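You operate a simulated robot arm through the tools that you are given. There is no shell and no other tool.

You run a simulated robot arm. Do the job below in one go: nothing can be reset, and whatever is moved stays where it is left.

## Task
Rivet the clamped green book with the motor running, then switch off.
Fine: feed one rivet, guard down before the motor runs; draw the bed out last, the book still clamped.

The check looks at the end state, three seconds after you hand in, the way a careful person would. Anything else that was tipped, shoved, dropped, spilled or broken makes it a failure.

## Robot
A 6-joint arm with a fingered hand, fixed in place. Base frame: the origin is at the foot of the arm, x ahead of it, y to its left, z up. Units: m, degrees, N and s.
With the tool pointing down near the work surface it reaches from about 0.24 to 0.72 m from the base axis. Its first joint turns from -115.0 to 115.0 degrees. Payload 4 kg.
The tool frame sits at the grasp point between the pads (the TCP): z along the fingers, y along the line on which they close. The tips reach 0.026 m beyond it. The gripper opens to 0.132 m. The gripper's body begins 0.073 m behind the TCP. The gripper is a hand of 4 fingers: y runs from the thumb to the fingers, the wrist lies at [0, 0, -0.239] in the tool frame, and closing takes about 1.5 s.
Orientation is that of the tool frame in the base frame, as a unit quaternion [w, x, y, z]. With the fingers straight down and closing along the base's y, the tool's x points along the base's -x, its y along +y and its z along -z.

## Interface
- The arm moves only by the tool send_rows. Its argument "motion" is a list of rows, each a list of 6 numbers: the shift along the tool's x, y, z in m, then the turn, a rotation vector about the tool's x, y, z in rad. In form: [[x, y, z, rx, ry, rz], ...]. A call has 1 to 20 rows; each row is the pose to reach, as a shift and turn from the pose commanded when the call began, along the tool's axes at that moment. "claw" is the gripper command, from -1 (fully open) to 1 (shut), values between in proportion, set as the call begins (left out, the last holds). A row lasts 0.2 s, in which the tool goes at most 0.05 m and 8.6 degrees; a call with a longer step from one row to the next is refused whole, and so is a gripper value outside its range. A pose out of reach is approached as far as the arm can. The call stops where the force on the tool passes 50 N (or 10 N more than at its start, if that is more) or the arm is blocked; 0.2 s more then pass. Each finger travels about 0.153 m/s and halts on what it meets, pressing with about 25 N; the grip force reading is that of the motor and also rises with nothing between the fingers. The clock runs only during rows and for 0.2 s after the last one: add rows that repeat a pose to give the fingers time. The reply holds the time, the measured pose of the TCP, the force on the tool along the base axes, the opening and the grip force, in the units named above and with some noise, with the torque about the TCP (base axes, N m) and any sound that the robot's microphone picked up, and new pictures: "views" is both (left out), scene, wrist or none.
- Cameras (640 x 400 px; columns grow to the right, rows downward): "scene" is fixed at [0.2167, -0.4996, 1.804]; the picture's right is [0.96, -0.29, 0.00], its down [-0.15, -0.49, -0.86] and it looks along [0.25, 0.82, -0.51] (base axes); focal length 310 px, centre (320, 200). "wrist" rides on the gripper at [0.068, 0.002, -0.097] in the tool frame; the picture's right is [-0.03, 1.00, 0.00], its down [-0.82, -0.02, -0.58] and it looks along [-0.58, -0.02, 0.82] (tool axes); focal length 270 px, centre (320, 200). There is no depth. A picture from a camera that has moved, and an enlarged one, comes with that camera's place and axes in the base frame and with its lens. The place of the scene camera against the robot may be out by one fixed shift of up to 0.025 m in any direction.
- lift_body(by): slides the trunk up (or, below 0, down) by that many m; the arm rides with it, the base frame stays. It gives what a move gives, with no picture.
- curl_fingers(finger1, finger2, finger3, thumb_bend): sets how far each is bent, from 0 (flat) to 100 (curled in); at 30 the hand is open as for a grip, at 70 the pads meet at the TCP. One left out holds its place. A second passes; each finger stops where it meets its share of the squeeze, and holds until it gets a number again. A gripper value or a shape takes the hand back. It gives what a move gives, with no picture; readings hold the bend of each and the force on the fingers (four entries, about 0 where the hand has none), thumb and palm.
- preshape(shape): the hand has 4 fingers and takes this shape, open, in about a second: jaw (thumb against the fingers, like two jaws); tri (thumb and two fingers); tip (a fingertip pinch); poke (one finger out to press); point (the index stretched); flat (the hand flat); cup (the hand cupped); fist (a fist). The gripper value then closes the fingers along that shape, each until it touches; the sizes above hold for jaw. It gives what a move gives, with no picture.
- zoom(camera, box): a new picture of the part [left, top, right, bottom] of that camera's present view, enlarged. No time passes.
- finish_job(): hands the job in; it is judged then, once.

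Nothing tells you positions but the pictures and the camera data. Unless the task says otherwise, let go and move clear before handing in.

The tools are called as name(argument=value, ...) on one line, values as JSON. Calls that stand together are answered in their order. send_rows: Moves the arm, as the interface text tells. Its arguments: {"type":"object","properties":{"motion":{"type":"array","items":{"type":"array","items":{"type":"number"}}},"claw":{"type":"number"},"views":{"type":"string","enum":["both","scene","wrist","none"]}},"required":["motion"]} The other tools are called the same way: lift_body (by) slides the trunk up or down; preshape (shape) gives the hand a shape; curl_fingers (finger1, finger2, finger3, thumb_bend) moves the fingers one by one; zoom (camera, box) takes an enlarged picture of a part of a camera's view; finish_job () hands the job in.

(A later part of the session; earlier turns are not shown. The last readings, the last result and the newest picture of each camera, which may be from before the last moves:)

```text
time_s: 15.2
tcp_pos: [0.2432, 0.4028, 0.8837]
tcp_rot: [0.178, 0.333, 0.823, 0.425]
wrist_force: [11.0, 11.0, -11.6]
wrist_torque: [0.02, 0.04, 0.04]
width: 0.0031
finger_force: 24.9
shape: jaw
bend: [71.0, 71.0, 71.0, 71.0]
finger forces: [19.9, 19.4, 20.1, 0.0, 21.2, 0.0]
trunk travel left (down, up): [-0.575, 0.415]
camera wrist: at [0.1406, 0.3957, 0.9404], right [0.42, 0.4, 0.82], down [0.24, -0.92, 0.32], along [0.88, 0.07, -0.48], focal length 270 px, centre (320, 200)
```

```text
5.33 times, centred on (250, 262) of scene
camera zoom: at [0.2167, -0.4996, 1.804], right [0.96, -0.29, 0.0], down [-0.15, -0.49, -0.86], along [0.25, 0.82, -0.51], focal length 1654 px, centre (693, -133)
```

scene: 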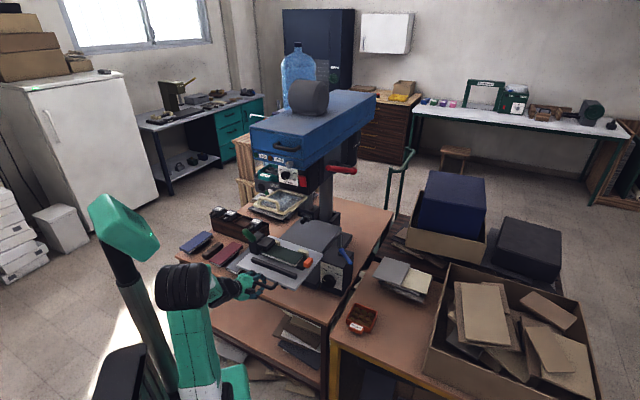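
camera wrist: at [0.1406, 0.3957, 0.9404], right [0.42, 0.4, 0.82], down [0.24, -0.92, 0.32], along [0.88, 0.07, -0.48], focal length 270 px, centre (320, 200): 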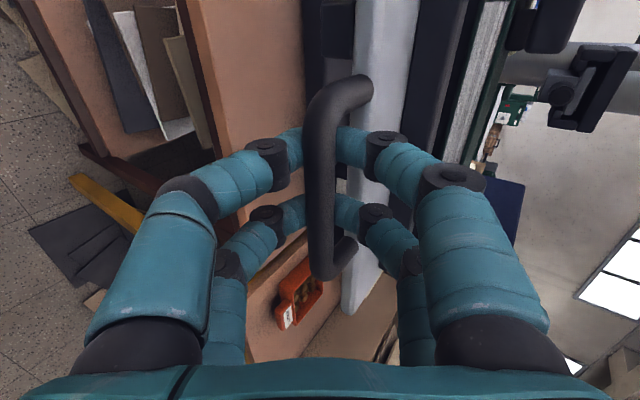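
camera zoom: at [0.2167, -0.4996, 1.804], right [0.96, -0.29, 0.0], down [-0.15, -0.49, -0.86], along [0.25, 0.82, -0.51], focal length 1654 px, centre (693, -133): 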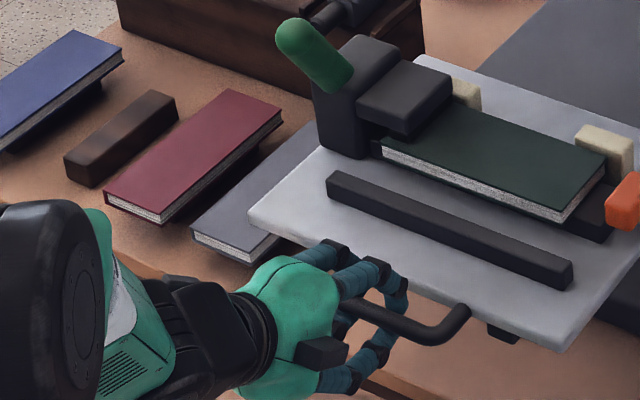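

The fingers have closed right around the bar, so the hand has it hooked both ways. I'll push the bed in gently and watch the force.

send_rows(motion=[[0, 0.0115, 0.0164, 0, 0, 0], [-0.0005, 0.023, 0.0327, 0, 0, 0], [-0.0007, 0.0345, 0.0491, 0, 0, 0], [-0.0009, 0.046, 0.0654, 0, 0, 0], [-0.0011, 0.0575, 0.0818, 0, 0, 0], [-0.0011, 0.0575, 0.0818, 0, 0, 0]])

zoom(camera="scene", box=[200, 140, 380, 300])

```text
time_s: 16.6
tcp_pos: [0.3146, 0.474, 0.8834]
tcp_rot: [0.177, 0.334, 0.822, 0.425]
wrist_force: [5.3, -5.5, -21.1]
wrist_torque: [-0.14, -0.12, 0.09]
width: 0.0014
finger_force: 24.9
shape: jaw
bend: [72.0, 72.0, 71.0, 72.0]
finger forces: [0.1, 0.0, 0.0, 0.0, 27.3, 0.1]
trunk travel left (down, up): [-0.575, 0.415]
camera wrist: at [0.2098, 0.4664, 0.9401], right [0.42, 0.4, 0.82], down [0.24, -0.92, 0.32], along [0.88, 0.06, -0.48], focal length 270 px, centre (320, 200)
```

scene: 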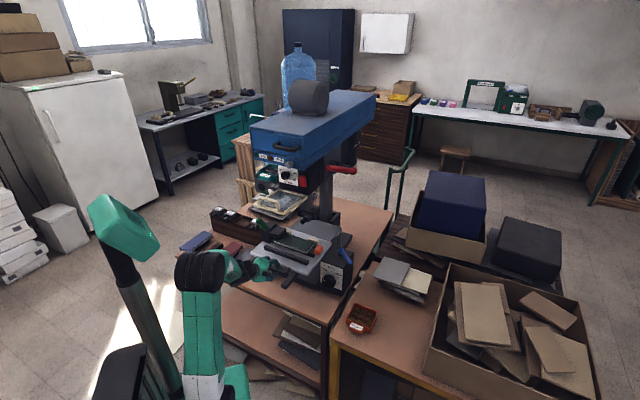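
wrist: 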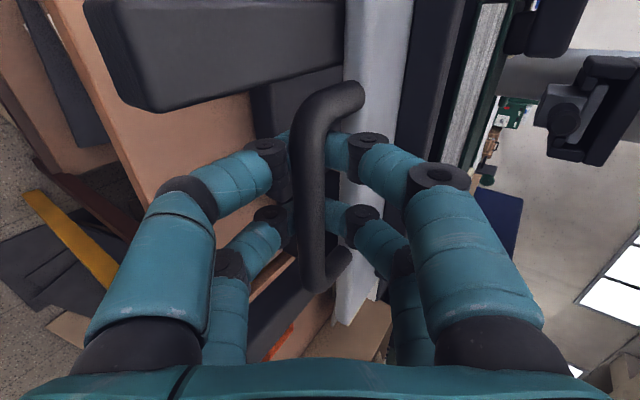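

```text
2.50 times, centred on (290, 220) of scene
camera zoom: at [0.2167, -0.4996, 1.804], right [0.96, -0.29, 0.0], down [-0.15, -0.49, -0.86], along [0.25, 0.82, -0.51], focal length 775 px, centre (395, 150)
```

zoom: 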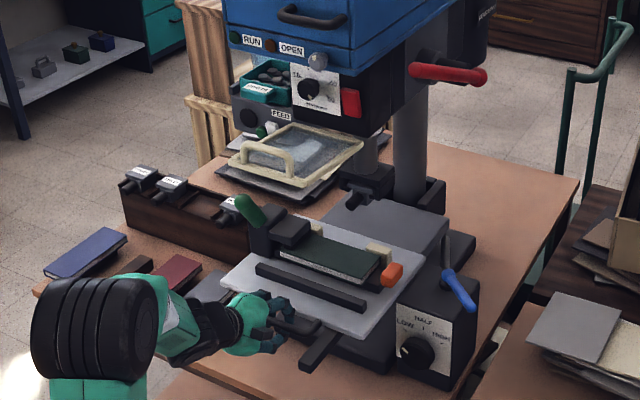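

The bed moved in about 10 cm and the fixed rails are now visible on both sides. There is a sideways and downward force, so I'll check the clearance between the digits and the rails.

zoom(camera="wrist", box=[80, 0, 440, 225])

zoom(camera="wrist", box=[200, 180, 400, 350])

zoom(camera="scene", box=[270, 250, 340, 300])

zoom(camera="scene", box=[230, 235, 310, 290])

```text
1.78 times, centred on (260, 112) of wrist
camera zoom: at [0.2098, 0.4664, 0.9401], right [0.42, 0.4, 0.82], down [0.24, -0.92, 0.32], along [0.88, 0.06, -0.48], focal length 480 px, centre (427, 356)
```

zoom: 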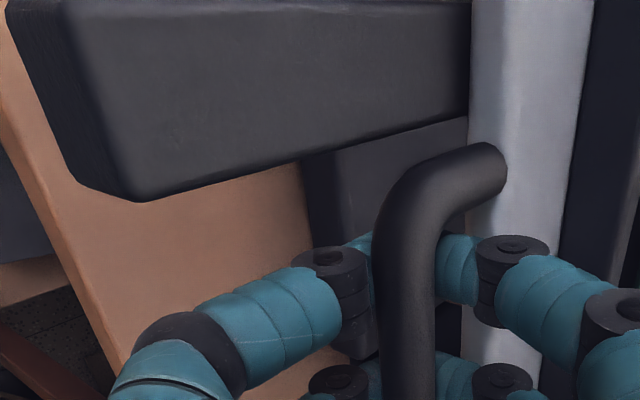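

```text
2.35 times, centred on (300, 265) of wrist
camera zoom: at [0.2098, 0.4664, 0.9401], right [0.42, 0.4, 0.82], down [0.24, -0.92, 0.32], along [0.88, 0.06, -0.48], focal length 636 px, centre (367, 47)
```

zoom: 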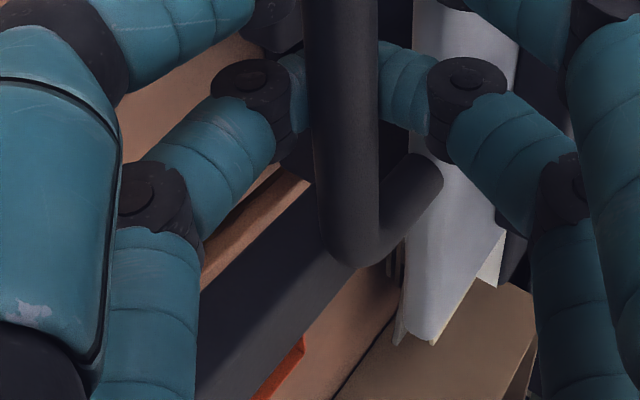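

```text
8.00 times, centred on (305, 275) of scene
camera zoom: at [0.2167, -0.4996, 1.804], right [0.96, -0.29, 0.0], down [-0.15, -0.49, -0.86], along [0.25, 0.82, -0.51], focal length 2481 px, centre (440, -400)
```

zoom: 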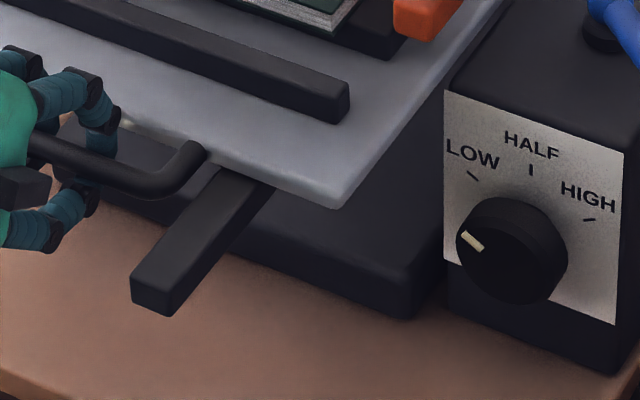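

```text
7.27 times, centred on (270, 262) of scene
camera zoom: at [0.2167, -0.4996, 1.804], right [0.96, -0.29, 0.0], down [-0.15, -0.49, -0.86], along [0.25, 0.82, -0.51], focal length 2256 px, centre (684, -254)
```

zoom: 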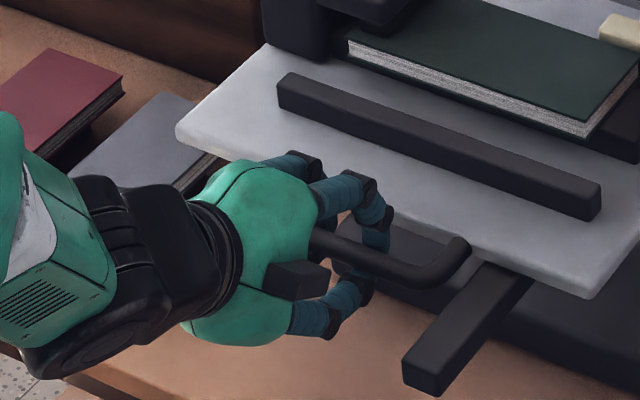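

The hand sits between the rails and the base block is just ahead, so I'll let go here. I'll open slightly, back straight off, then re-orient so closed fingertips push the bar level from the front.

send_rows(motion=[[0, 0, 0, 0, 0, 0], [0, 0, 0, 0, 0, 0], [0, 0, 0, 0, 0, 0], [0, 0, 0, 0, 0, 0]], claw=0.4, views="wrist")

```text
time_s: 17.6
tcp_pos: [0.3125, 0.4751, 0.8868]
tcp_rot: [0.177, 0.334, 0.821, 0.427]
wrist_force: [0.0, -1.1, -0.3]
wrist_torque: [0.0, 0.02, 0.0]
width: 0.0394
finger_force: 0.1
shape: jaw
bend: [74.0, 74.0, 74.0, 70.0]
finger forces: [0.0, 0.1, 0.0, 0.0, 0.0, 0.0]
trunk travel left (down, up): [-0.575, 0.415]
camera wrist: at [0.2085, 0.4661, 0.9421], right [0.41, 0.39, 0.82], down [0.24, -0.92, 0.32], along [0.88, 0.07, -0.48], focal length 270 px, centre (320, 200)
```

wrist: 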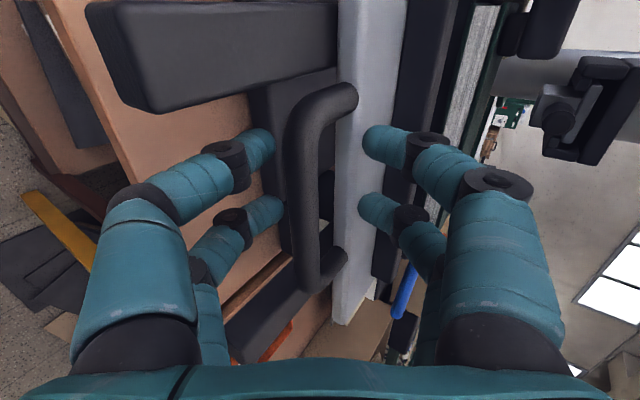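

The bar is free. Now I'll retreat, roll the hand so the camera rides on top, and close the fingers.

send_rows(motion=[[0, 0, -0.04, 0, 0, 0], [0, 0.0125, -0.085, 0, 0, 0], [0, 0.0245, -0.1, 0, 0, 0.14], [0, 0.0245, -0.1, 0, 0, 0.28], [0, 0.0245, -0.1, 0, 0, 0.42], [0, 0.0245, -0.1, 0, 0, 0.56], [0, 0.0245, -0.1, 0, 0, 0.7], [0, 0.0245, -0.1, 0, 0, 0.84], [0, 0.0245, -0.1, 0, 0, 0.98], [0, 0.0245, -0.1, 0, 0, 1.12], [0, 0.0245, -0.1, 0, 0, 1.26], [0, 0.0245, -0.1, 0, 0, 1.4], [0, 0.0245, -0.1, 0, 0, 1.52], [0, 0.0245, -0.1, 0, 0, 1.571], [0, 0.0245, -0.1, 0, 0, 1.571]], views="both")

```text
time_s: 20.9
tcp_pos: [0.2797, 0.4258, 1.0007]
tcp_rot: [-0.174, 0.82, 0.349, 0.419]
wrist_force: [0.9, 0.0, -0.4]
wrist_torque: [0.01, 0.01, -0.01]
width: 0.0394
finger_force: 0.0
shape: jaw
bend: [74.0, 74.0, 74.0, 70.0]
finger forces: [0.0, 0.0, 0.0, 0.1, 0.1, 0.1]
out of reach, approached as far as the arm can: row 11, 12, 13, 14, 15
trunk travel left (down, up): [-0.575, 0.415]
camera wrist: at [0.2541, 0.397, 1.1132], right [0.71, -0.71, -0.01], down [-0.67, -0.67, -0.32], along [0.22, 0.23, -0.95], focal length 270 px, centre (320, 200)
```

scene: 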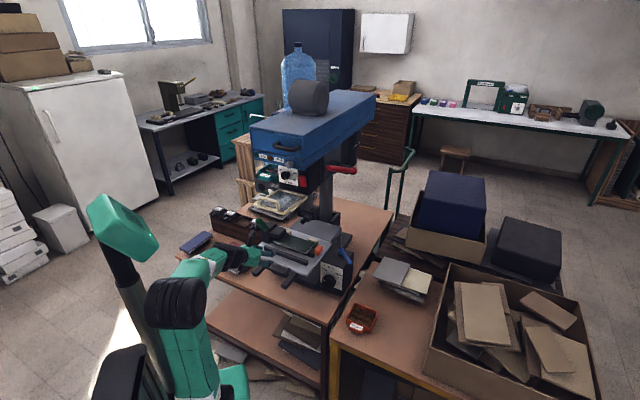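
wrist: 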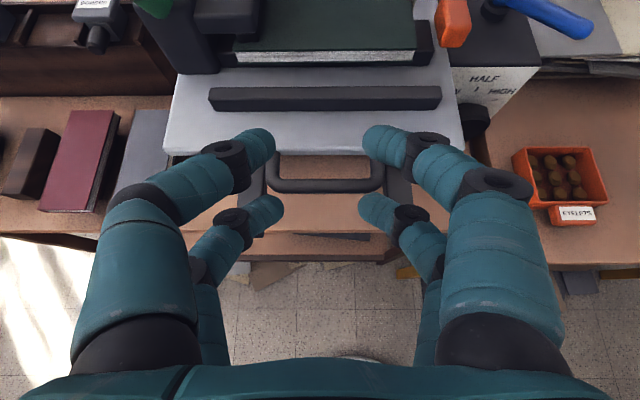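

The roll is reached but the position is at the edge of reach at this trunk height. I'll close the fingers, pitch the hand more level, and see where it settles.

send_rows(motion=[[0, 0, 0, 0, 0.12, 0], [0, 0, 0, 0, 0.24, 0], [0, 0, 0, 0, 0.36, 0], [0, 0, 0, 0, 0.36, 0], [0, 0, 0, 0, 0.36, 0]], claw=1, views="wrist")

```text
time_s: 22.1
tcp_pos: [0.3096, 0.4068, 1.1281]
tcp_rot: [-0.22, 0.751, 0.328, 0.53]
wrist_force: [-0.1, -0.9, 1.1]
wrist_torque: [-0.03, 0.0, 0.01]
width: 0.0
finger_force: 24.6
shape: jaw
bend: [63.0, 64.0, 64.0, 70.0]
finger forces: [0.0, 0.0, 0.0, 0.1, 0.0, 0.0]
out of reach, approached as far as the arm can: row 1, 2, 3, 4, 5
trunk travel left (down, up): [-0.575, 0.415]
camera wrist: at [0.2627, 0.357, 1.2259], right [0.72, -0.69, -0.01], down [-0.57, -0.59, -0.57], along [0.39, 0.42, -0.82], focal length 270 px, centre (320, 200)
```

wrist: 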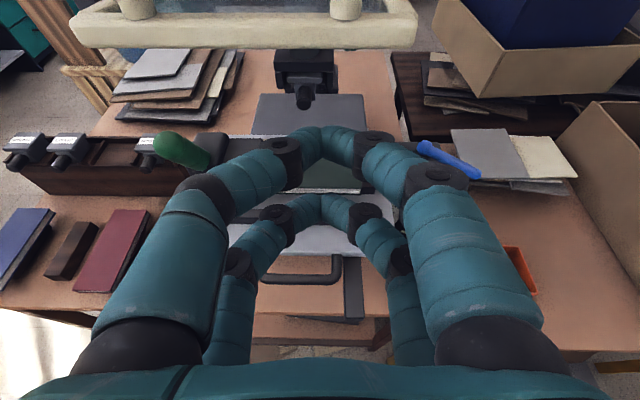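

This orientation needs a lower shoulder, so I'll lower the trunk. At z≈0.93 the fingertips would still be in front of and above the bar.

lift_body(by=-0.2)

zoom(camera="wrist", box=[0, 0, 640, 400])

zoom(camera="scene", box=[80, 150, 400, 350])

```text
time_s: 24.2
tcp_pos: [0.3093, 0.4077, 0.9278]
tcp_rot: [-0.222, 0.75, 0.329, 0.529]
wrist_force: [-0.4, 0.3, -1.0]
wrist_torque: [-0.01, 0.0, 0.03]
width: 0.0
finger_force: 25.2
shape: jaw
bend: [63.0, 64.0, 64.0, 70.0]
finger forces: [0.1, 0.1, 0.1, 0.0, 0.1, 0.0]
trunk travel left (down, up): [-0.375, 0.615]
```

```text
1.00 times, centred on (320, 200) of wrist (not enlarged: the box is as wide or as high as the picture)
camera zoom: at [0.2626, 0.357, 1.0258], right [0.72, -0.69, -0.01], down [-0.57, -0.59, -0.57], along [0.39, 0.42, -0.82], focal length 270 px, centre (320, 200)
```

zoom: 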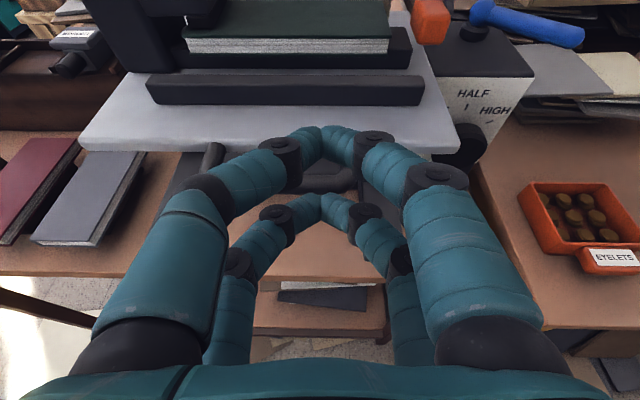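

```text
2.00 times, centred on (240, 250) of scene
camera zoom: at [0.2167, -0.4996, 1.804], right [0.96, -0.29, 0.0], down [-0.15, -0.49, -0.86], along [0.25, 0.82, -0.51], focal length 620 px, centre (480, 100)
```

zoom: 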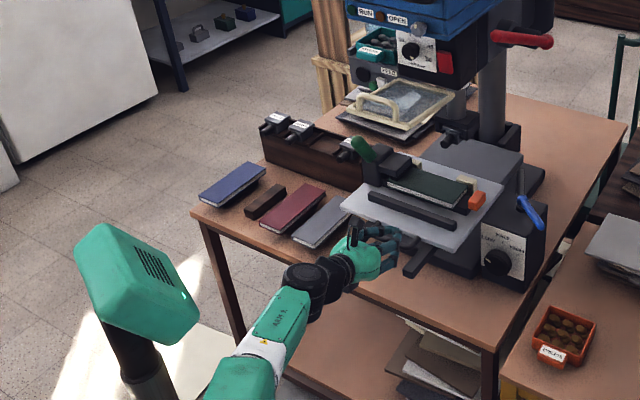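

I'm just in front of the bar but 4 cm too far right. I'll shift left and down so the lower fingertips meet the bar, then push it straight in.

send_rows(motion=[[-0.005, -0.018, 0.001, 0, 0, 0], [-0.014, -0.036, 0.003, 0, 0, 0], [-0.014, -0.036, 0.003, 0, 0, 0]], views="wrist")

zoom(camera="scene", box=[230, 235, 310, 290])

```text
time_s: 25.0
tcp_pos: [0.2861, 0.4277, 0.9316]
tcp_rot: [-0.22, 0.752, 0.332, 0.525]
wrist_force: [-0.4, 0.0, 0.2]
wrist_torque: [0.0, 0.03, 0.0]
width: 0.0001
finger_force: 24.7
shape: jaw
bend: [63.0, 64.0, 64.0, 70.0]
finger forces: [0.1, 0.0, 0.0, 0.1, 0.0, 0.1]
out of reach, approached as far as the arm can: row 1, 2, 3
trunk travel left (down, up): [-0.375, 0.615]
camera wrist: at [0.2397, 0.3778, 1.0293], right [0.72, -0.69, -0.01], down [-0.57, -0.6, -0.56], along [0.38, 0.41, -0.83], focal length 270 px, centre (320, 200)
```

wrist: 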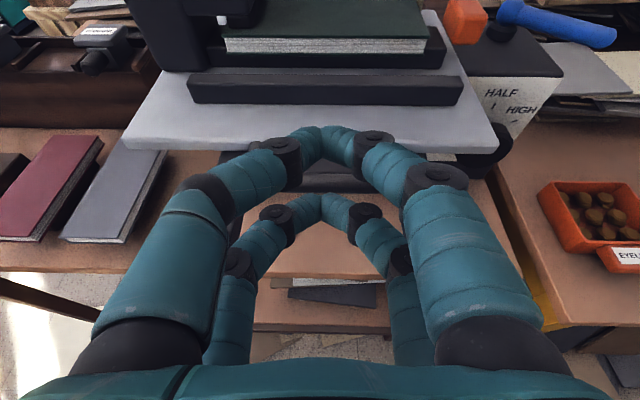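

```text
7.27 times, centred on (270, 262) of scene
camera zoom: at [0.2167, -0.4996, 1.804], right [0.96, -0.29, 0.0], down [-0.15, -0.49, -0.86], along [0.25, 0.82, -0.51], focal length 2256 px, centre (684, -254)
```

zoom: 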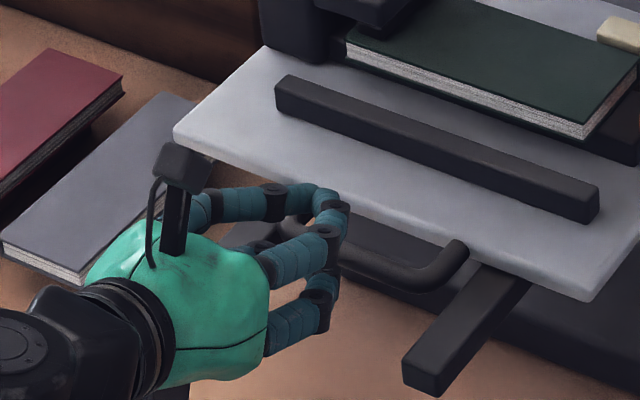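

The hand is lined up but 2 cm high. I'll drop the trunk 2 cm, then push forward.

lift_body(by=-0.02)

send_rows(motion=[[0.0068, 0.001, 0.0188, 0, 0, 0], [0.0137, 0.001, 0.0376, 0, 0, 0], [0.0205, 0.002, 0.0564, 0, 0, 0], [0.0205, 0.002, 0.0564, 0, 0, 0]], views="wrist")

zoom(camera="scene", box=[220, 200, 340, 290])

```text
time_s: 25.7
tcp_pos: [0.2859, 0.4275, 0.9108]
tcp_rot: [-0.219, 0.752, 0.331, 0.526]
wrist_force: [-0.4, 0.1, -0.2]
wrist_torque: [0.04, -0.02, -0.01]
width: 0.0
finger_force: 25.2
shape: jaw
bend: [63.0, 64.0, 64.0, 70.0]
finger forces: [0.1, 0.0, 0.0, 0.0, 0.1, 0.1]
trunk travel left (down, up): [-0.355, 0.635]
```

```text
time_s: 26.7
tcp_pos: [0.3275, 0.4692, 0.9104]
tcp_rot: [-0.219, 0.752, 0.331, 0.526]
wrist_force: [-0.3, -0.3, -1.0]
wrist_torque: [-0.01, 0.03, -0.02]
width: 0.0003
finger_force: 24.6
shape: jaw
bend: [63.0, 64.0, 64.0, 70.0]
finger forces: [0.0, 0.0, 0.0, 0.1, 0.0, 0.1]
trunk travel left (down, up): [-0.355, 0.635]
camera wrist: at [0.2819, 0.4194, 1.0084], right [0.72, -0.69, -0.01], down [-0.57, -0.6, -0.56], along [0.38, 0.41, -0.83], focal length 270 px, centre (320, 200)
```

wrist: 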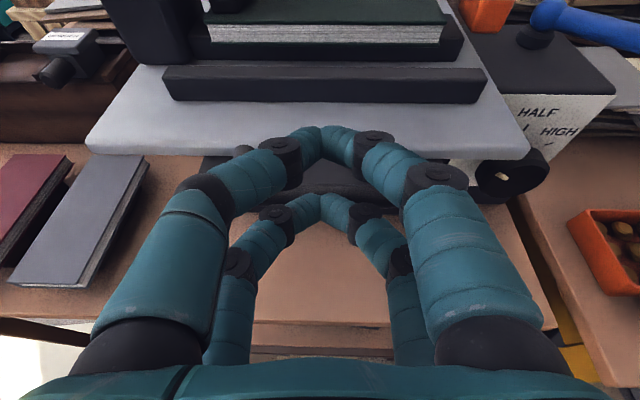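

```text
4.44 times, centred on (280, 245) of scene
camera zoom: at [0.2167, -0.4996, 1.804], right [0.96, -0.29, 0.0], down [-0.15, -0.49, -0.86], along [0.25, 0.82, -0.51], focal length 1378 px, centre (498, 0)
```

zoom: 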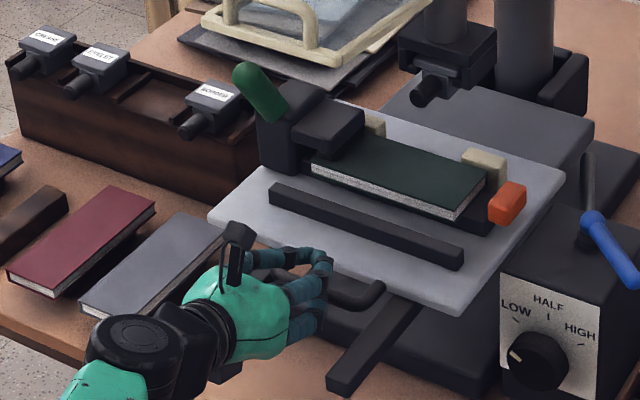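

The bed is sliding easily: the bar is now at about f≈0.59 with almost no force. I'll keep pushing.

send_rows(motion=[[0.0068, 0.001, 0.0188, 0, 0, 0], [0.0137, 0.001, 0.0376, 0, 0, 0], [0.0205, 0.002, 0.0564, 0, 0, 0], [0.0273, 0.002, 0.0752, 0, 0, 0], [0.0273, 0.002, 0.0752, 0, 0, 0]], views="wrist")

zoom(camera="scene", box=[220, 180, 360, 290])

```text
time_s: 27.9
tcp_pos: [0.385, 0.5242, 0.908]
tcp_rot: [-0.219, 0.752, 0.332, 0.525]
wrist_force: [-0.4, 0.6, 0.4]
wrist_torque: [0.03, 0.01, -0.02]
width: 0.0
finger_force: 25.0
shape: jaw
bend: [63.0, 64.0, 64.0, 70.0]
finger forces: [0.0, 0.0, 0.1, 0.0, 0.0, 0.0]
trunk travel left (down, up): [-0.355, 0.635]
camera wrist: at [0.3391, 0.4761, 1.0062], right [0.72, -0.69, -0.01], down [-0.57, -0.6, -0.56], along [0.38, 0.41, -0.83], focal length 270 px, centre (320, 200)
```

wrist: 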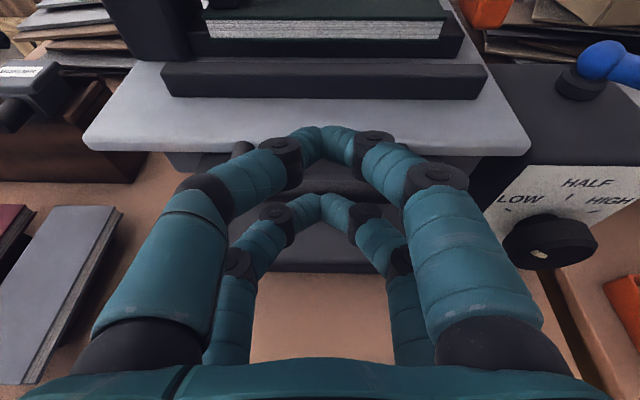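

```text
3.64 times, centred on (290, 235) of scene
camera zoom: at [0.2167, -0.4996, 1.804], right [0.96, -0.29, 0.0], down [-0.15, -0.49, -0.86], along [0.25, 0.82, -0.51], focal length 1128 px, centre (429, 73)
```

zoom: 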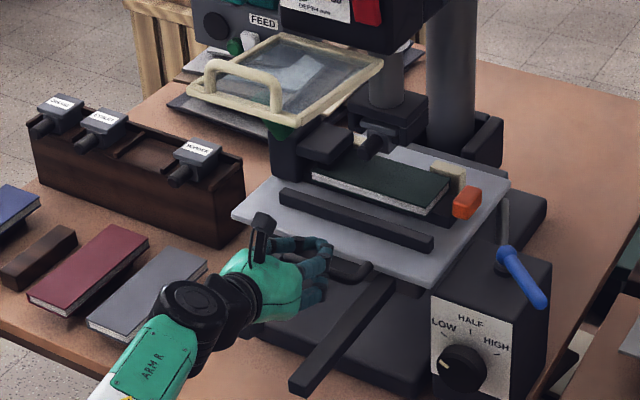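

The book is coming under the ram. I'll keep pushing until it meets its stop.

send_rows(motion=[[0.0051, 0.001, 0.0141, 0, 0, 0], [0.0102, 0.001, 0.0282, 0, 0, 0], [0.0154, 0.001, 0.0423, 0, 0, 0], [0.0205, 0.002, 0.0564, 0, 0, 0], [0.0205, 0.002, 0.0564, 0, 0, 0]], views="wrist")

zoom(camera="scene", box=[220, 160, 360, 270])

```text
time_s: 29.1
tcp_pos: [0.4254, 0.5664, 0.9104]
tcp_rot: [-0.22, 0.752, 0.332, 0.526]
wrist_force: [-18.9, -18.7, 3.2]
wrist_torque: [-0.36, 0.49, 0.11]
width: 0.0
finger_force: 25.1
shape: jaw
bend: [63.0, 68.0, 67.0, 70.0]
finger forces: [0.1, 0.0, 0.4, 0.0, 0.1, 0.1]
trunk travel left (down, up): [-0.355, 0.635]
camera wrist: at [0.3792, 0.5173, 1.0081], right [0.72, -0.69, -0.01], down [-0.57, -0.6, -0.56], along [0.38, 0.41, -0.83], focal length 270 px, centre (320, 200)
```

wrist: 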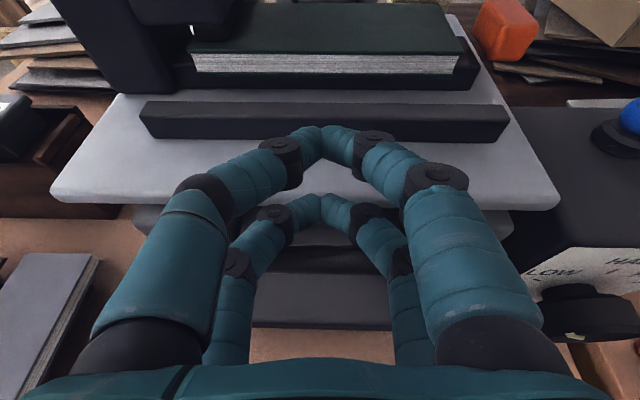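

```text
3.64 times, centred on (290, 215) of scene
camera zoom: at [0.2167, -0.4996, 1.804], right [0.96, -0.29, 0.0], down [-0.15, -0.49, -0.86], along [0.25, 0.82, -0.51], focal length 1128 px, centre (429, 146)
```

zoom: 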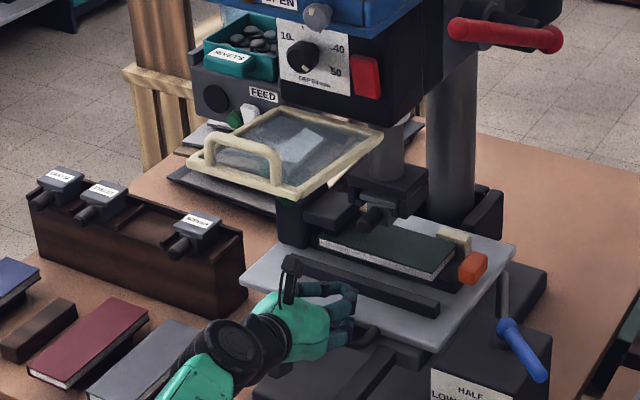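

The bed has stopped: pushing with about 27 N moves nothing further, and the plate edge is now at f≈0.71, 21 cm in. I'll retreat straight back and check the book's position under the tool.

send_rows(motion=[[-0.0051, 0, -0.0141, 0, 0, 0], [-0.0137, 0, -0.0376, 0, 0, 0], [-0.0273, 0, -0.0752, 0, 0, 0], [-0.041, 0, -0.1128, 0, 0, 0], [-0.041, 0, -0.1128, 0, 0, 0]], views="wrist")

zoom(camera="scene", box=[240, 180, 360, 280])

zoom(camera="wrist", box=[140, 0, 480, 200])

```text
time_s: 30.3
tcp_pos: [0.3439, 0.4806, 0.9108]
tcp_rot: [-0.22, 0.752, 0.332, 0.526]
wrist_force: [-0.8, -0.9, 1.9]
wrist_torque: [-0.02, 0.05, -0.02]
width: 0.0001
finger_force: 24.6
shape: jaw
bend: [63.0, 67.0, 66.0, 70.0]
finger forces: [0.0, 0.0, 1.3, 0.1, 0.1, 0.0]
trunk travel left (down, up): [-0.355, 0.635]
camera wrist: at [0.2981, 0.4301, 1.0084], right [0.72, -0.69, -0.01], down [-0.57, -0.6, -0.56], along [0.38, 0.41, -0.83], focal length 270 px, centre (320, 200)
```

wrist: 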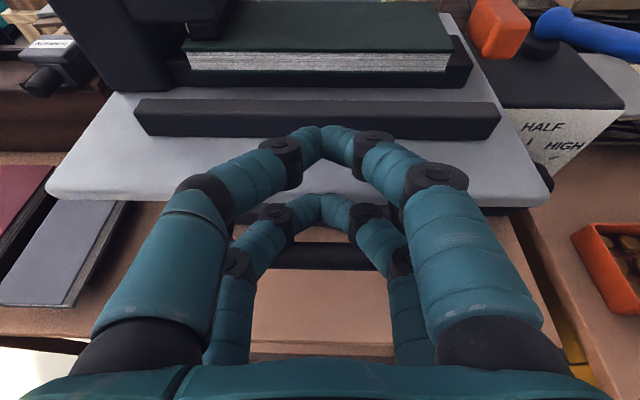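

```text
4.00 times, centred on (300, 230) of scene
camera zoom: at [0.2167, -0.4996, 1.804], right [0.96, -0.29, 0.0], down [-0.15, -0.49, -0.86], along [0.25, 0.82, -0.51], focal length 1241 px, centre (400, 80)
```

zoom: 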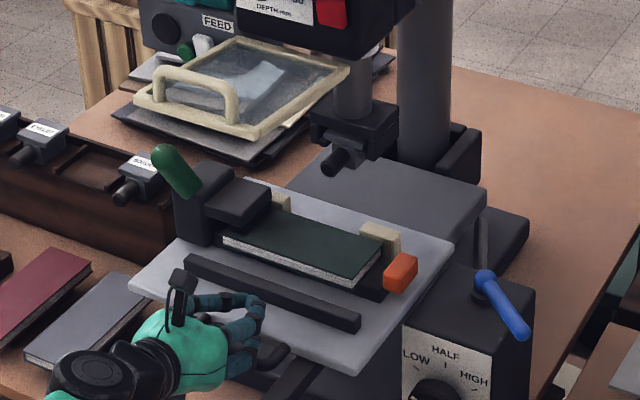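

```text
1.88 times, centred on (310, 100) of wrist
camera zoom: at [0.2981, 0.4301, 1.0084], right [0.72, -0.69, -0.01], down [-0.57, -0.6, -0.56], along [0.38, 0.41, -0.83], focal length 509 px, centre (339, 388)
```

zoom: 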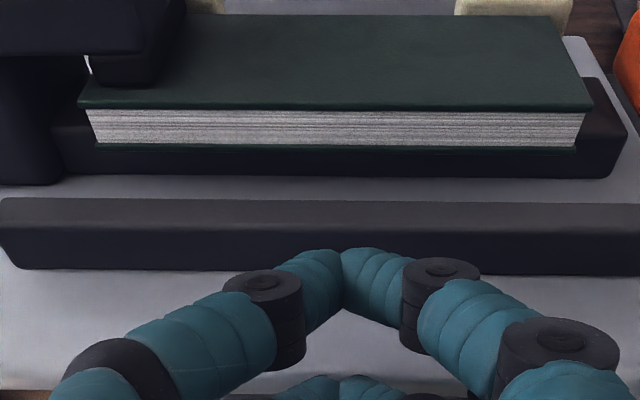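

The bar was caught behind the lower fingertips, so the bed came back out with the hand. That is a usable two-way coupling, so I'll push in to the stop again and then lift straight up to release before retreating.

send_rows(motion=[[0.0068, 0.0006, 0.0188, 0, 0, 0], [0.0137, 0.001, 0.0376, 0, 0, 0], [0.0205, 0.0015, 0.0564, 0, 0, 0], [0.0273, 0.002, 0.0752, 0, 0, 0], [0.0342, 0.0025, 0.094, 0, 0, 0], [0.0385, 0.003, 0.106, 0, 0, 0], [0.0385, 0.003, 0.106, 0, 0, 0]], views="wrist")

zoom(camera="scene", box=[240, 170, 360, 270])

```text
time_s: 31.9
tcp_pos: [0.4235, 0.5619, 0.9101]
tcp_rot: [-0.22, 0.752, 0.332, 0.525]
wrist_force: [1.4, 0.9, 2.7]
wrist_torque: [0.05, 0.02, -0.08]
width: 0.0
finger_force: 25.4
shape: jaw
bend: [63.0, 67.0, 66.0, 70.0]
finger forces: [0.0, 0.1, 2.9, 0.1, 0.0, 0.0]
trunk travel left (down, up): [-0.355, 0.635]
camera wrist: at [0.3781, 0.513, 1.0075], right [0.72, -0.69, -0.01], down [-0.57, -0.6, -0.56], along [0.38, 0.41, -0.83], focal length 270 px, centre (320, 200)
```

wrist: 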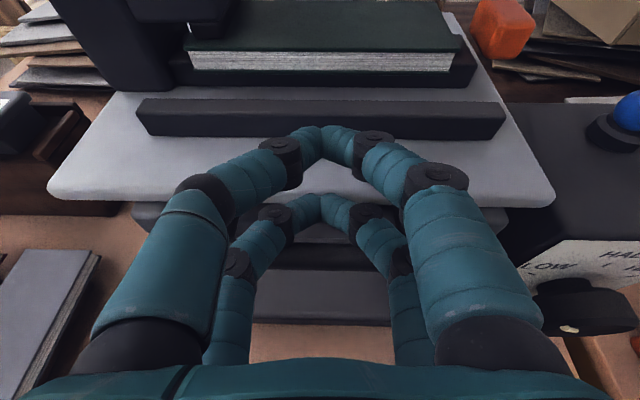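

```text
4.00 times, centred on (300, 220) of scene
camera zoom: at [0.2167, -0.4996, 1.804], right [0.96, -0.29, 0.0], down [-0.15, -0.49, -0.86], along [0.25, 0.82, -0.51], focal length 1241 px, centre (400, 120)
```

zoom: 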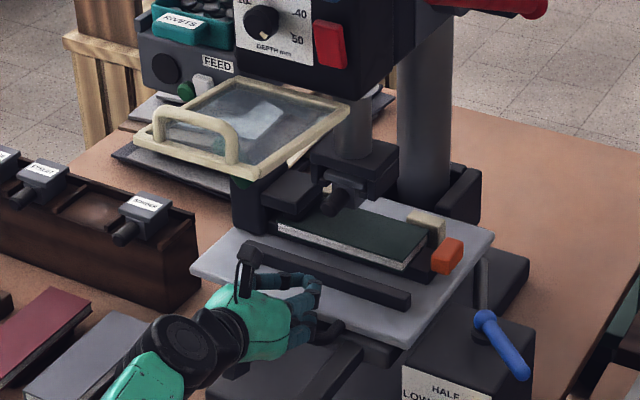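

Nearly back at the stop. A slight further push should confirm contact, then I'll lift out.

send_rows(motion=[[0.0017, 0, 0.0047, 0, 0, 0], [0.0034, 0, 0.0094, 0, 0, 0], [0.0034, 0, 0.0094, 0, 0, 0]], views="none")

```text
time_s: 32.7
tcp_pos: [0.4269, 0.5665, 0.9137]
tcp_rot: [-0.222, 0.75, 0.331, 0.528]
wrist_force: [-26.1, -24.1, 5.3]
wrist_torque: [-0.53, 0.73, 0.21]
width: 0.0
finger_force: 24.4
shape: jaw
bend: [63.0, 69.0, 69.0, 70.0]
finger forces: [0.0, 0.0, 0.1, 0.1, 0.0, 0.0]
trunk travel left (down, up): [-0.355, 0.635]
```

A firm stop at 35 N, so the bed is fully in. I'll ease off, lift up out of the gap, then back away.

send_rows(motion=[[-0.0027, 0, -0.0075, 0, 0, 0], [0.016, 0, -0.0143, 0, 0, 0], [0.0348, 0, -0.0212, 0, 0, 0], [0.0536, 0.001, -0.028, 0, 0, 0], [0.0536, 0.001, -0.028, 0, 0, 0]], views="wrist")

zoom(camera="scene", box=[240, 170, 360, 270])

```text
time_s: 33.9
tcp_pos: [0.4244, 0.5652, 0.97]
tcp_rot: [-0.22, 0.752, 0.332, 0.526]
wrist_force: [0.7, 0.8, 0.2]
wrist_torque: [-0.02, -0.03, 0.03]
width: 0.0
finger_force: 25.0
shape: jaw
bend: [63.0, 67.0, 67.0, 70.0]
finger forces: [0.0, 0.0, 0.0, 0.0, 0.1, 0.0]
trunk travel left (down, up): [-0.355, 0.635]
camera wrist: at [0.3794, 0.5157, 1.0674], right [0.72, -0.69, -0.01], down [-0.57, -0.6, -0.56], along [0.38, 0.41, -0.83], focal length 270 px, centre (320, 200)
```

wrist: 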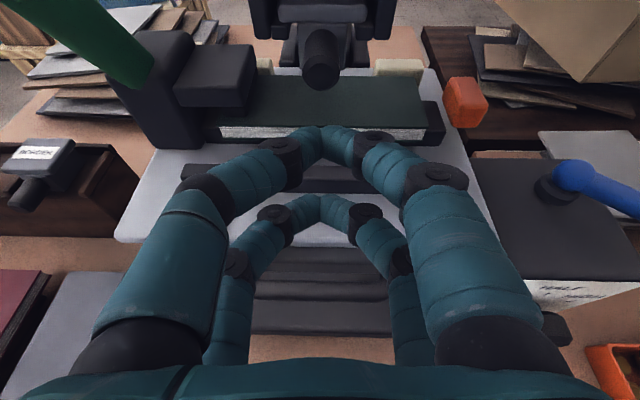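

```text
4.00 times, centred on (300, 220) of scene
camera zoom: at [0.2167, -0.4996, 1.804], right [0.96, -0.29, 0.0], down [-0.15, -0.49, -0.86], along [0.25, 0.82, -0.51], focal length 1241 px, centre (400, 120)
```

zoom: 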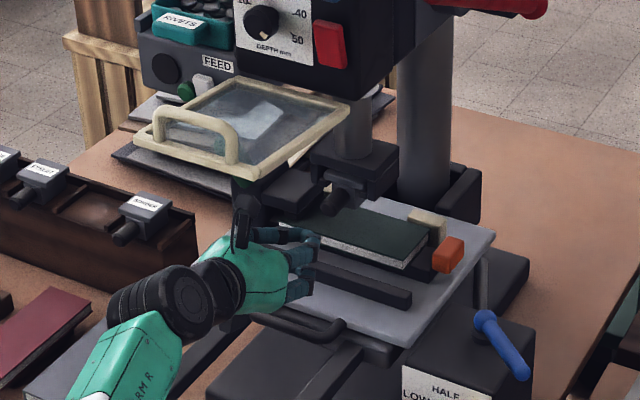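

The bed stayed in and the hand is free. A close look at the tool over the book from here.

zoom(camera="wrist", box=[180, 0, 480, 180])

zoom(camera="scene", box=[300, 195, 360, 245])

```text
2.13 times, centred on (330, 90) of wrist
camera zoom: at [0.3794, 0.5157, 1.0674], right [0.72, -0.69, -0.01], down [-0.57, -0.6, -0.56], along [0.38, 0.41, -0.83], focal length 577 px, centre (299, 435)
```

zoom: 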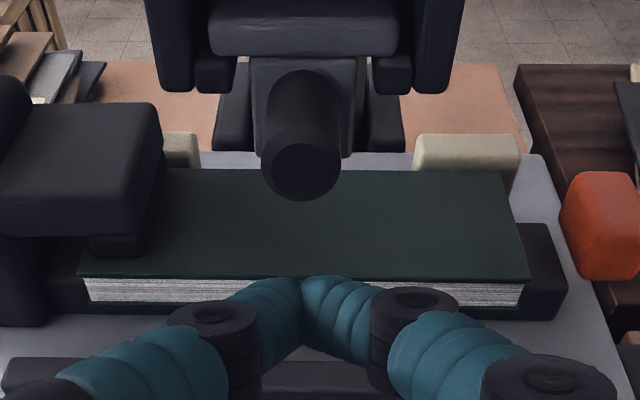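

```text
8.00 times, centred on (330, 220) of scene
camera zoom: at [0.2167, -0.4996, 1.804], right [0.96, -0.29, 0.0], down [-0.15, -0.49, -0.86], along [0.25, 0.82, -0.51], focal length 2481 px, centre (240, 40)
```

zoom: 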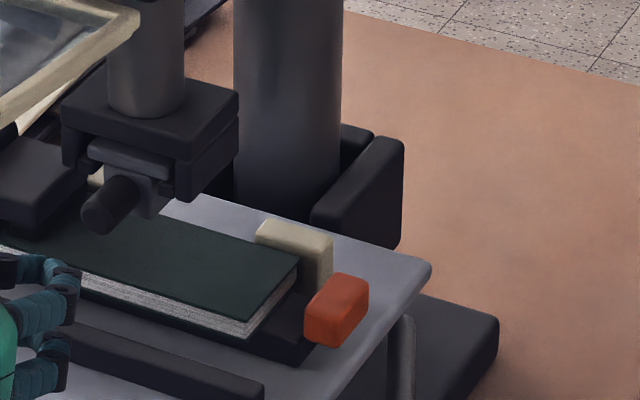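

Alignment looks right: the tool is over the back half of the book. Now I'll retreat from the bed, raise the trunk, and shape the hand to poke for the FEED button.

send_rows(motion=[[-0.0137, 0, -0.0376, 0, 0, 0], [-0.0273, 0, -0.0752, 0, 0, 0], [-0.041, 0, -0.1128, 0, 0, 0], [-0.0546, 0, -0.1503, 0, 0, 0], [-0.0546, 0, -0.1503, 0, 0, 0]], views="wrist")

lift_body(by=0.15)

preshape(shape="poke")

zoom(camera="wrist", box=[0, 0, 640, 400])

zoom(camera="scene", box=[160, 130, 320, 250])

```text
time_s: 35.1
tcp_pos: [0.3167, 0.4479, 0.9743]
tcp_rot: [-0.22, 0.752, 0.332, 0.525]
wrist_force: [0.0, -1.4, 0.3]
wrist_torque: [-0.02, -0.04, 0.01]
width: 0.0002
finger_force: 25.1
shape: jaw
bend: [63.0, 67.0, 67.0, 70.0]
finger forces: [0.0, 0.0, 0.0, 0.0, 0.0, 0.0]
trunk travel left (down, up): [-0.355, 0.635]
camera wrist: at [0.27, 0.3976, 1.0704], right [0.72, -0.69, -0.01], down [-0.57, -0.6, -0.56], along [0.38, 0.41, -0.83], focal length 270 px, centre (320, 200)
```

wrist: 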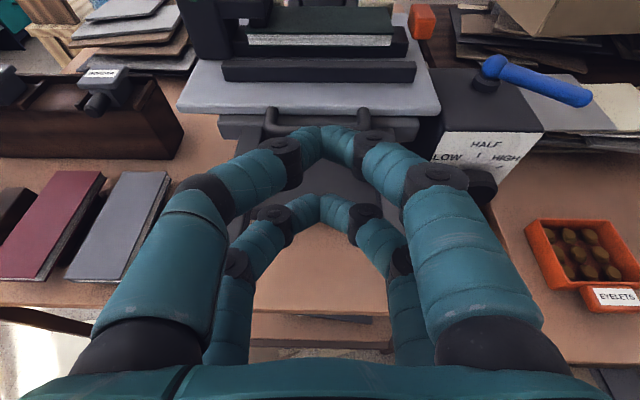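

```text
time_s: 36.8
tcp_pos: [0.3165, 0.4461, 1.1225]
tcp_rot: [-0.22, 0.752, 0.332, 0.525]
wrist_force: [0.1, 0.4, 0.2]
wrist_torque: [0.02, 0.01, -0.03]
width: 0.0
finger_force: 25.1
shape: jaw
bend: [63.0, 67.0, 67.0, 70.0]
finger forces: [0.0, 0.0, 0.0, 0.0, 0.1, 0.0]
trunk travel left (down, up): [-0.505, 0.485]
```

```text
time_s: 37.7
tcp_pos: [0.3159, 0.4478, 1.1227]
tcp_rot: [-0.219, 0.752, 0.332, 0.525]
wrist_force: [0.7, 0.2, 0.6]
wrist_torque: [-0.02, -0.03, 0.01]
width: 0.0
finger_force: 0.0
shape: poke
bend: [100.0, 100.0, 100.0, 34.0]
finger forces: [0.0, 0.0, 0.1, 0.1, 0.0, 0.0]
trunk travel left (down, up): [-0.505, 0.485]
```

```text
1.00 times, centred on (320, 200) of wrist (not enlarged: the box is as wide or as high as the picture)
camera zoom: at [0.2703, 0.3979, 1.2205], right [0.72, -0.69, -0.01], down [-0.57, -0.6, -0.56], along [0.38, 0.41, -0.83], focal length 270 px, centre (320, 200)
```

zoom: 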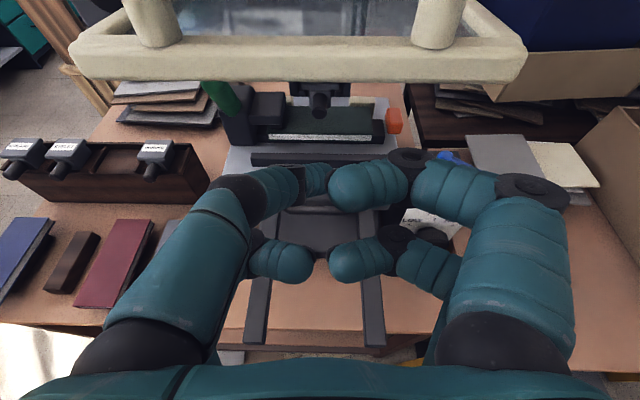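

```text
3.33 times, centred on (240, 190) of scene
camera zoom: at [0.2167, -0.4996, 1.804], right [0.96, -0.29, 0.0], down [-0.15, -0.49, -0.86], along [0.25, 0.82, -0.51], focal length 1034 px, centre (587, 233)
```

zoom: 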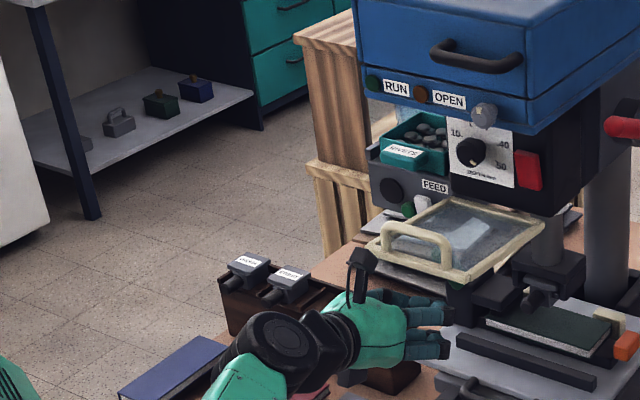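

I'll look closer at the poke shape to see which finger is out.

zoom(camera="wrist", box=[180, 130, 480, 310])

zoom(camera="scene", box=[235, 185, 295, 225])

```text
2.13 times, centred on (330, 220) of wrist
camera zoom: at [0.2703, 0.3979, 1.2205], right [0.72, -0.69, -0.01], down [-0.57, -0.6, -0.56], along [0.38, 0.41, -0.83], focal length 577 px, centre (299, 157)
```

zoom: 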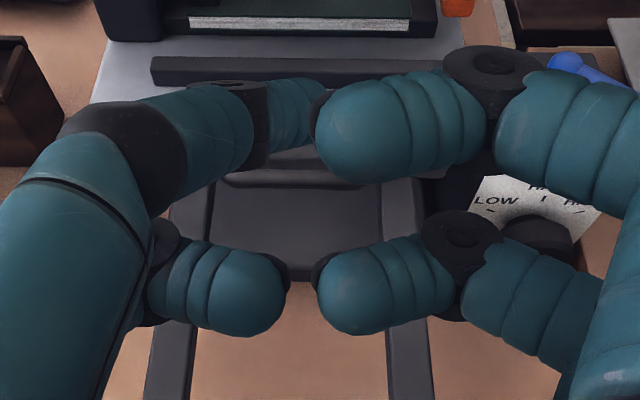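

```text
10.00 times, centred on (265, 205) of scene
camera zoom: at [0.2167, -0.4996, 1.804], right [0.96, -0.29, 0.0], down [-0.15, -0.49, -0.86], along [0.25, 0.82, -0.51], focal length 3102 px, centre (870, 150)
```

zoom: 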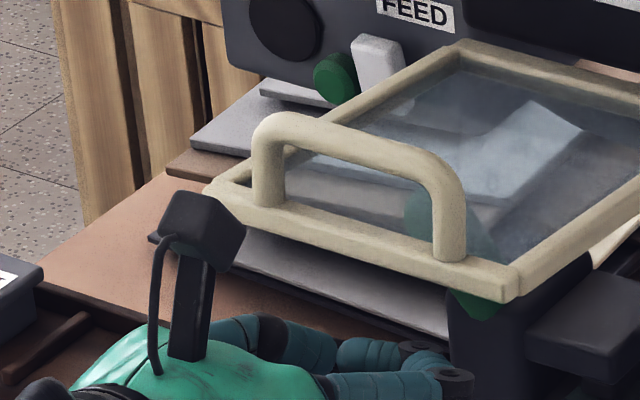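

The poke finger leads the others by only a little. I'll compare with the "point" shape, which may reach out further.

preshape(shape="point")

zoom(camera="wrist", box=[0, 0, 640, 400])

zoom(camera="scene", box=[220, 180, 310, 240])

```text
time_s: 38.6
tcp_pos: [0.317, 0.4472, 1.1221]
tcp_rot: [-0.219, 0.752, 0.331, 0.526]
wrist_force: [0.0, 0.1, -0.7]
wrist_torque: [0.01, -0.02, 0.0]
width: 0.0
finger_force: 0.2
shape: point
bend: [24.0, 99.0, 100.0, 39.0]
finger forces: [0.1, 0.1, 0.1, 0.0, 0.0, 0.0]
trunk travel left (down, up): [-0.505, 0.485]
```

```text
1.00 times, centred on (320, 200) of wrist (not enlarged: the box is as wide or as high as the picture)
camera zoom: at [0.2703, 0.3979, 1.2205], right [0.72, -0.69, -0.01], down [-0.57, -0.6, -0.56], along [0.38, 0.41, -0.83], focal length 270 px, centre (320, 200)
```

zoom: 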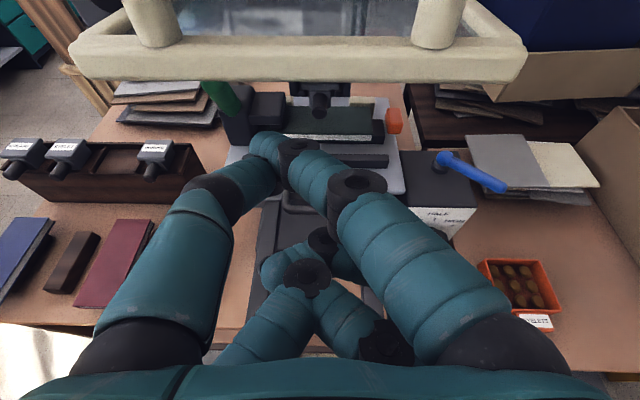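

```text
6.67 times, centred on (265, 210) of scene
camera zoom: at [0.2167, -0.4996, 1.804], right [0.96, -0.29, 0.0], down [-0.15, -0.49, -0.86], along [0.25, 0.82, -0.51], focal length 2068 px, centre (687, 133)
```

zoom: 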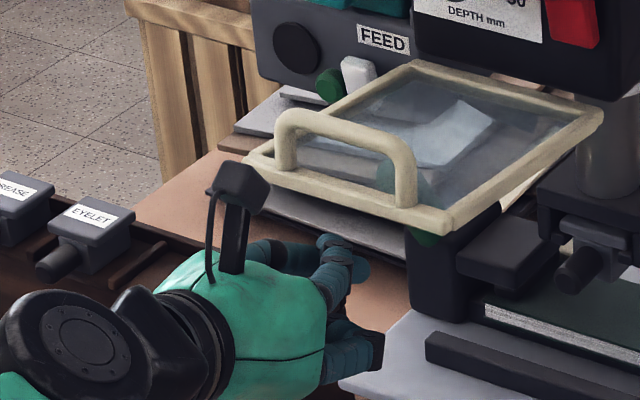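

The fingers may still be moving, so I'll let half a second pass and look again.

send_rows(motion=[[0, 0, 0, 0, 0, 0], [0, 0, 0, 0, 0, 0], [0, 0, 0, 0, 0, 0]], views="wrist")

```text
time_s: 39.4
tcp_pos: [0.3166, 0.4466, 1.1221]
tcp_rot: [-0.219, 0.752, 0.332, 0.526]
wrist_force: [0.4, -0.4, -1.0]
wrist_torque: [0.0, 0.0, 0.0]
width: 0.0
finger_force: 0.1
shape: point
bend: [17.0, 99.0, 100.0, 42.0]
finger forces: [0.1, 0.0, 0.0, 0.1, 0.0, 0.1]
trunk travel left (down, up): [-0.505, 0.485]
camera wrist: at [0.2703, 0.3979, 1.2205], right [0.72, -0.69, -0.01], down [-0.57, -0.6, -0.56], along [0.38, 0.41, -0.83], focal length 270 px, centre (320, 200)
```

wrist: 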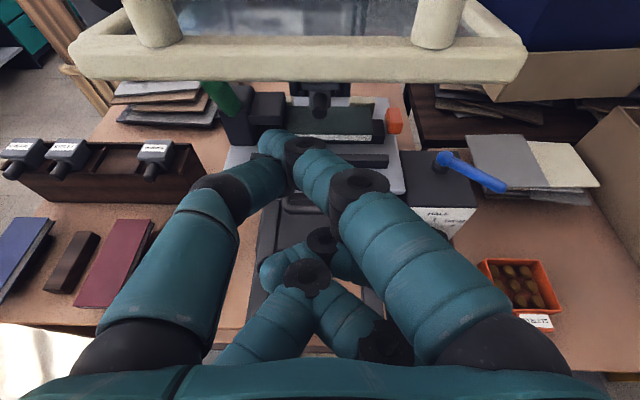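

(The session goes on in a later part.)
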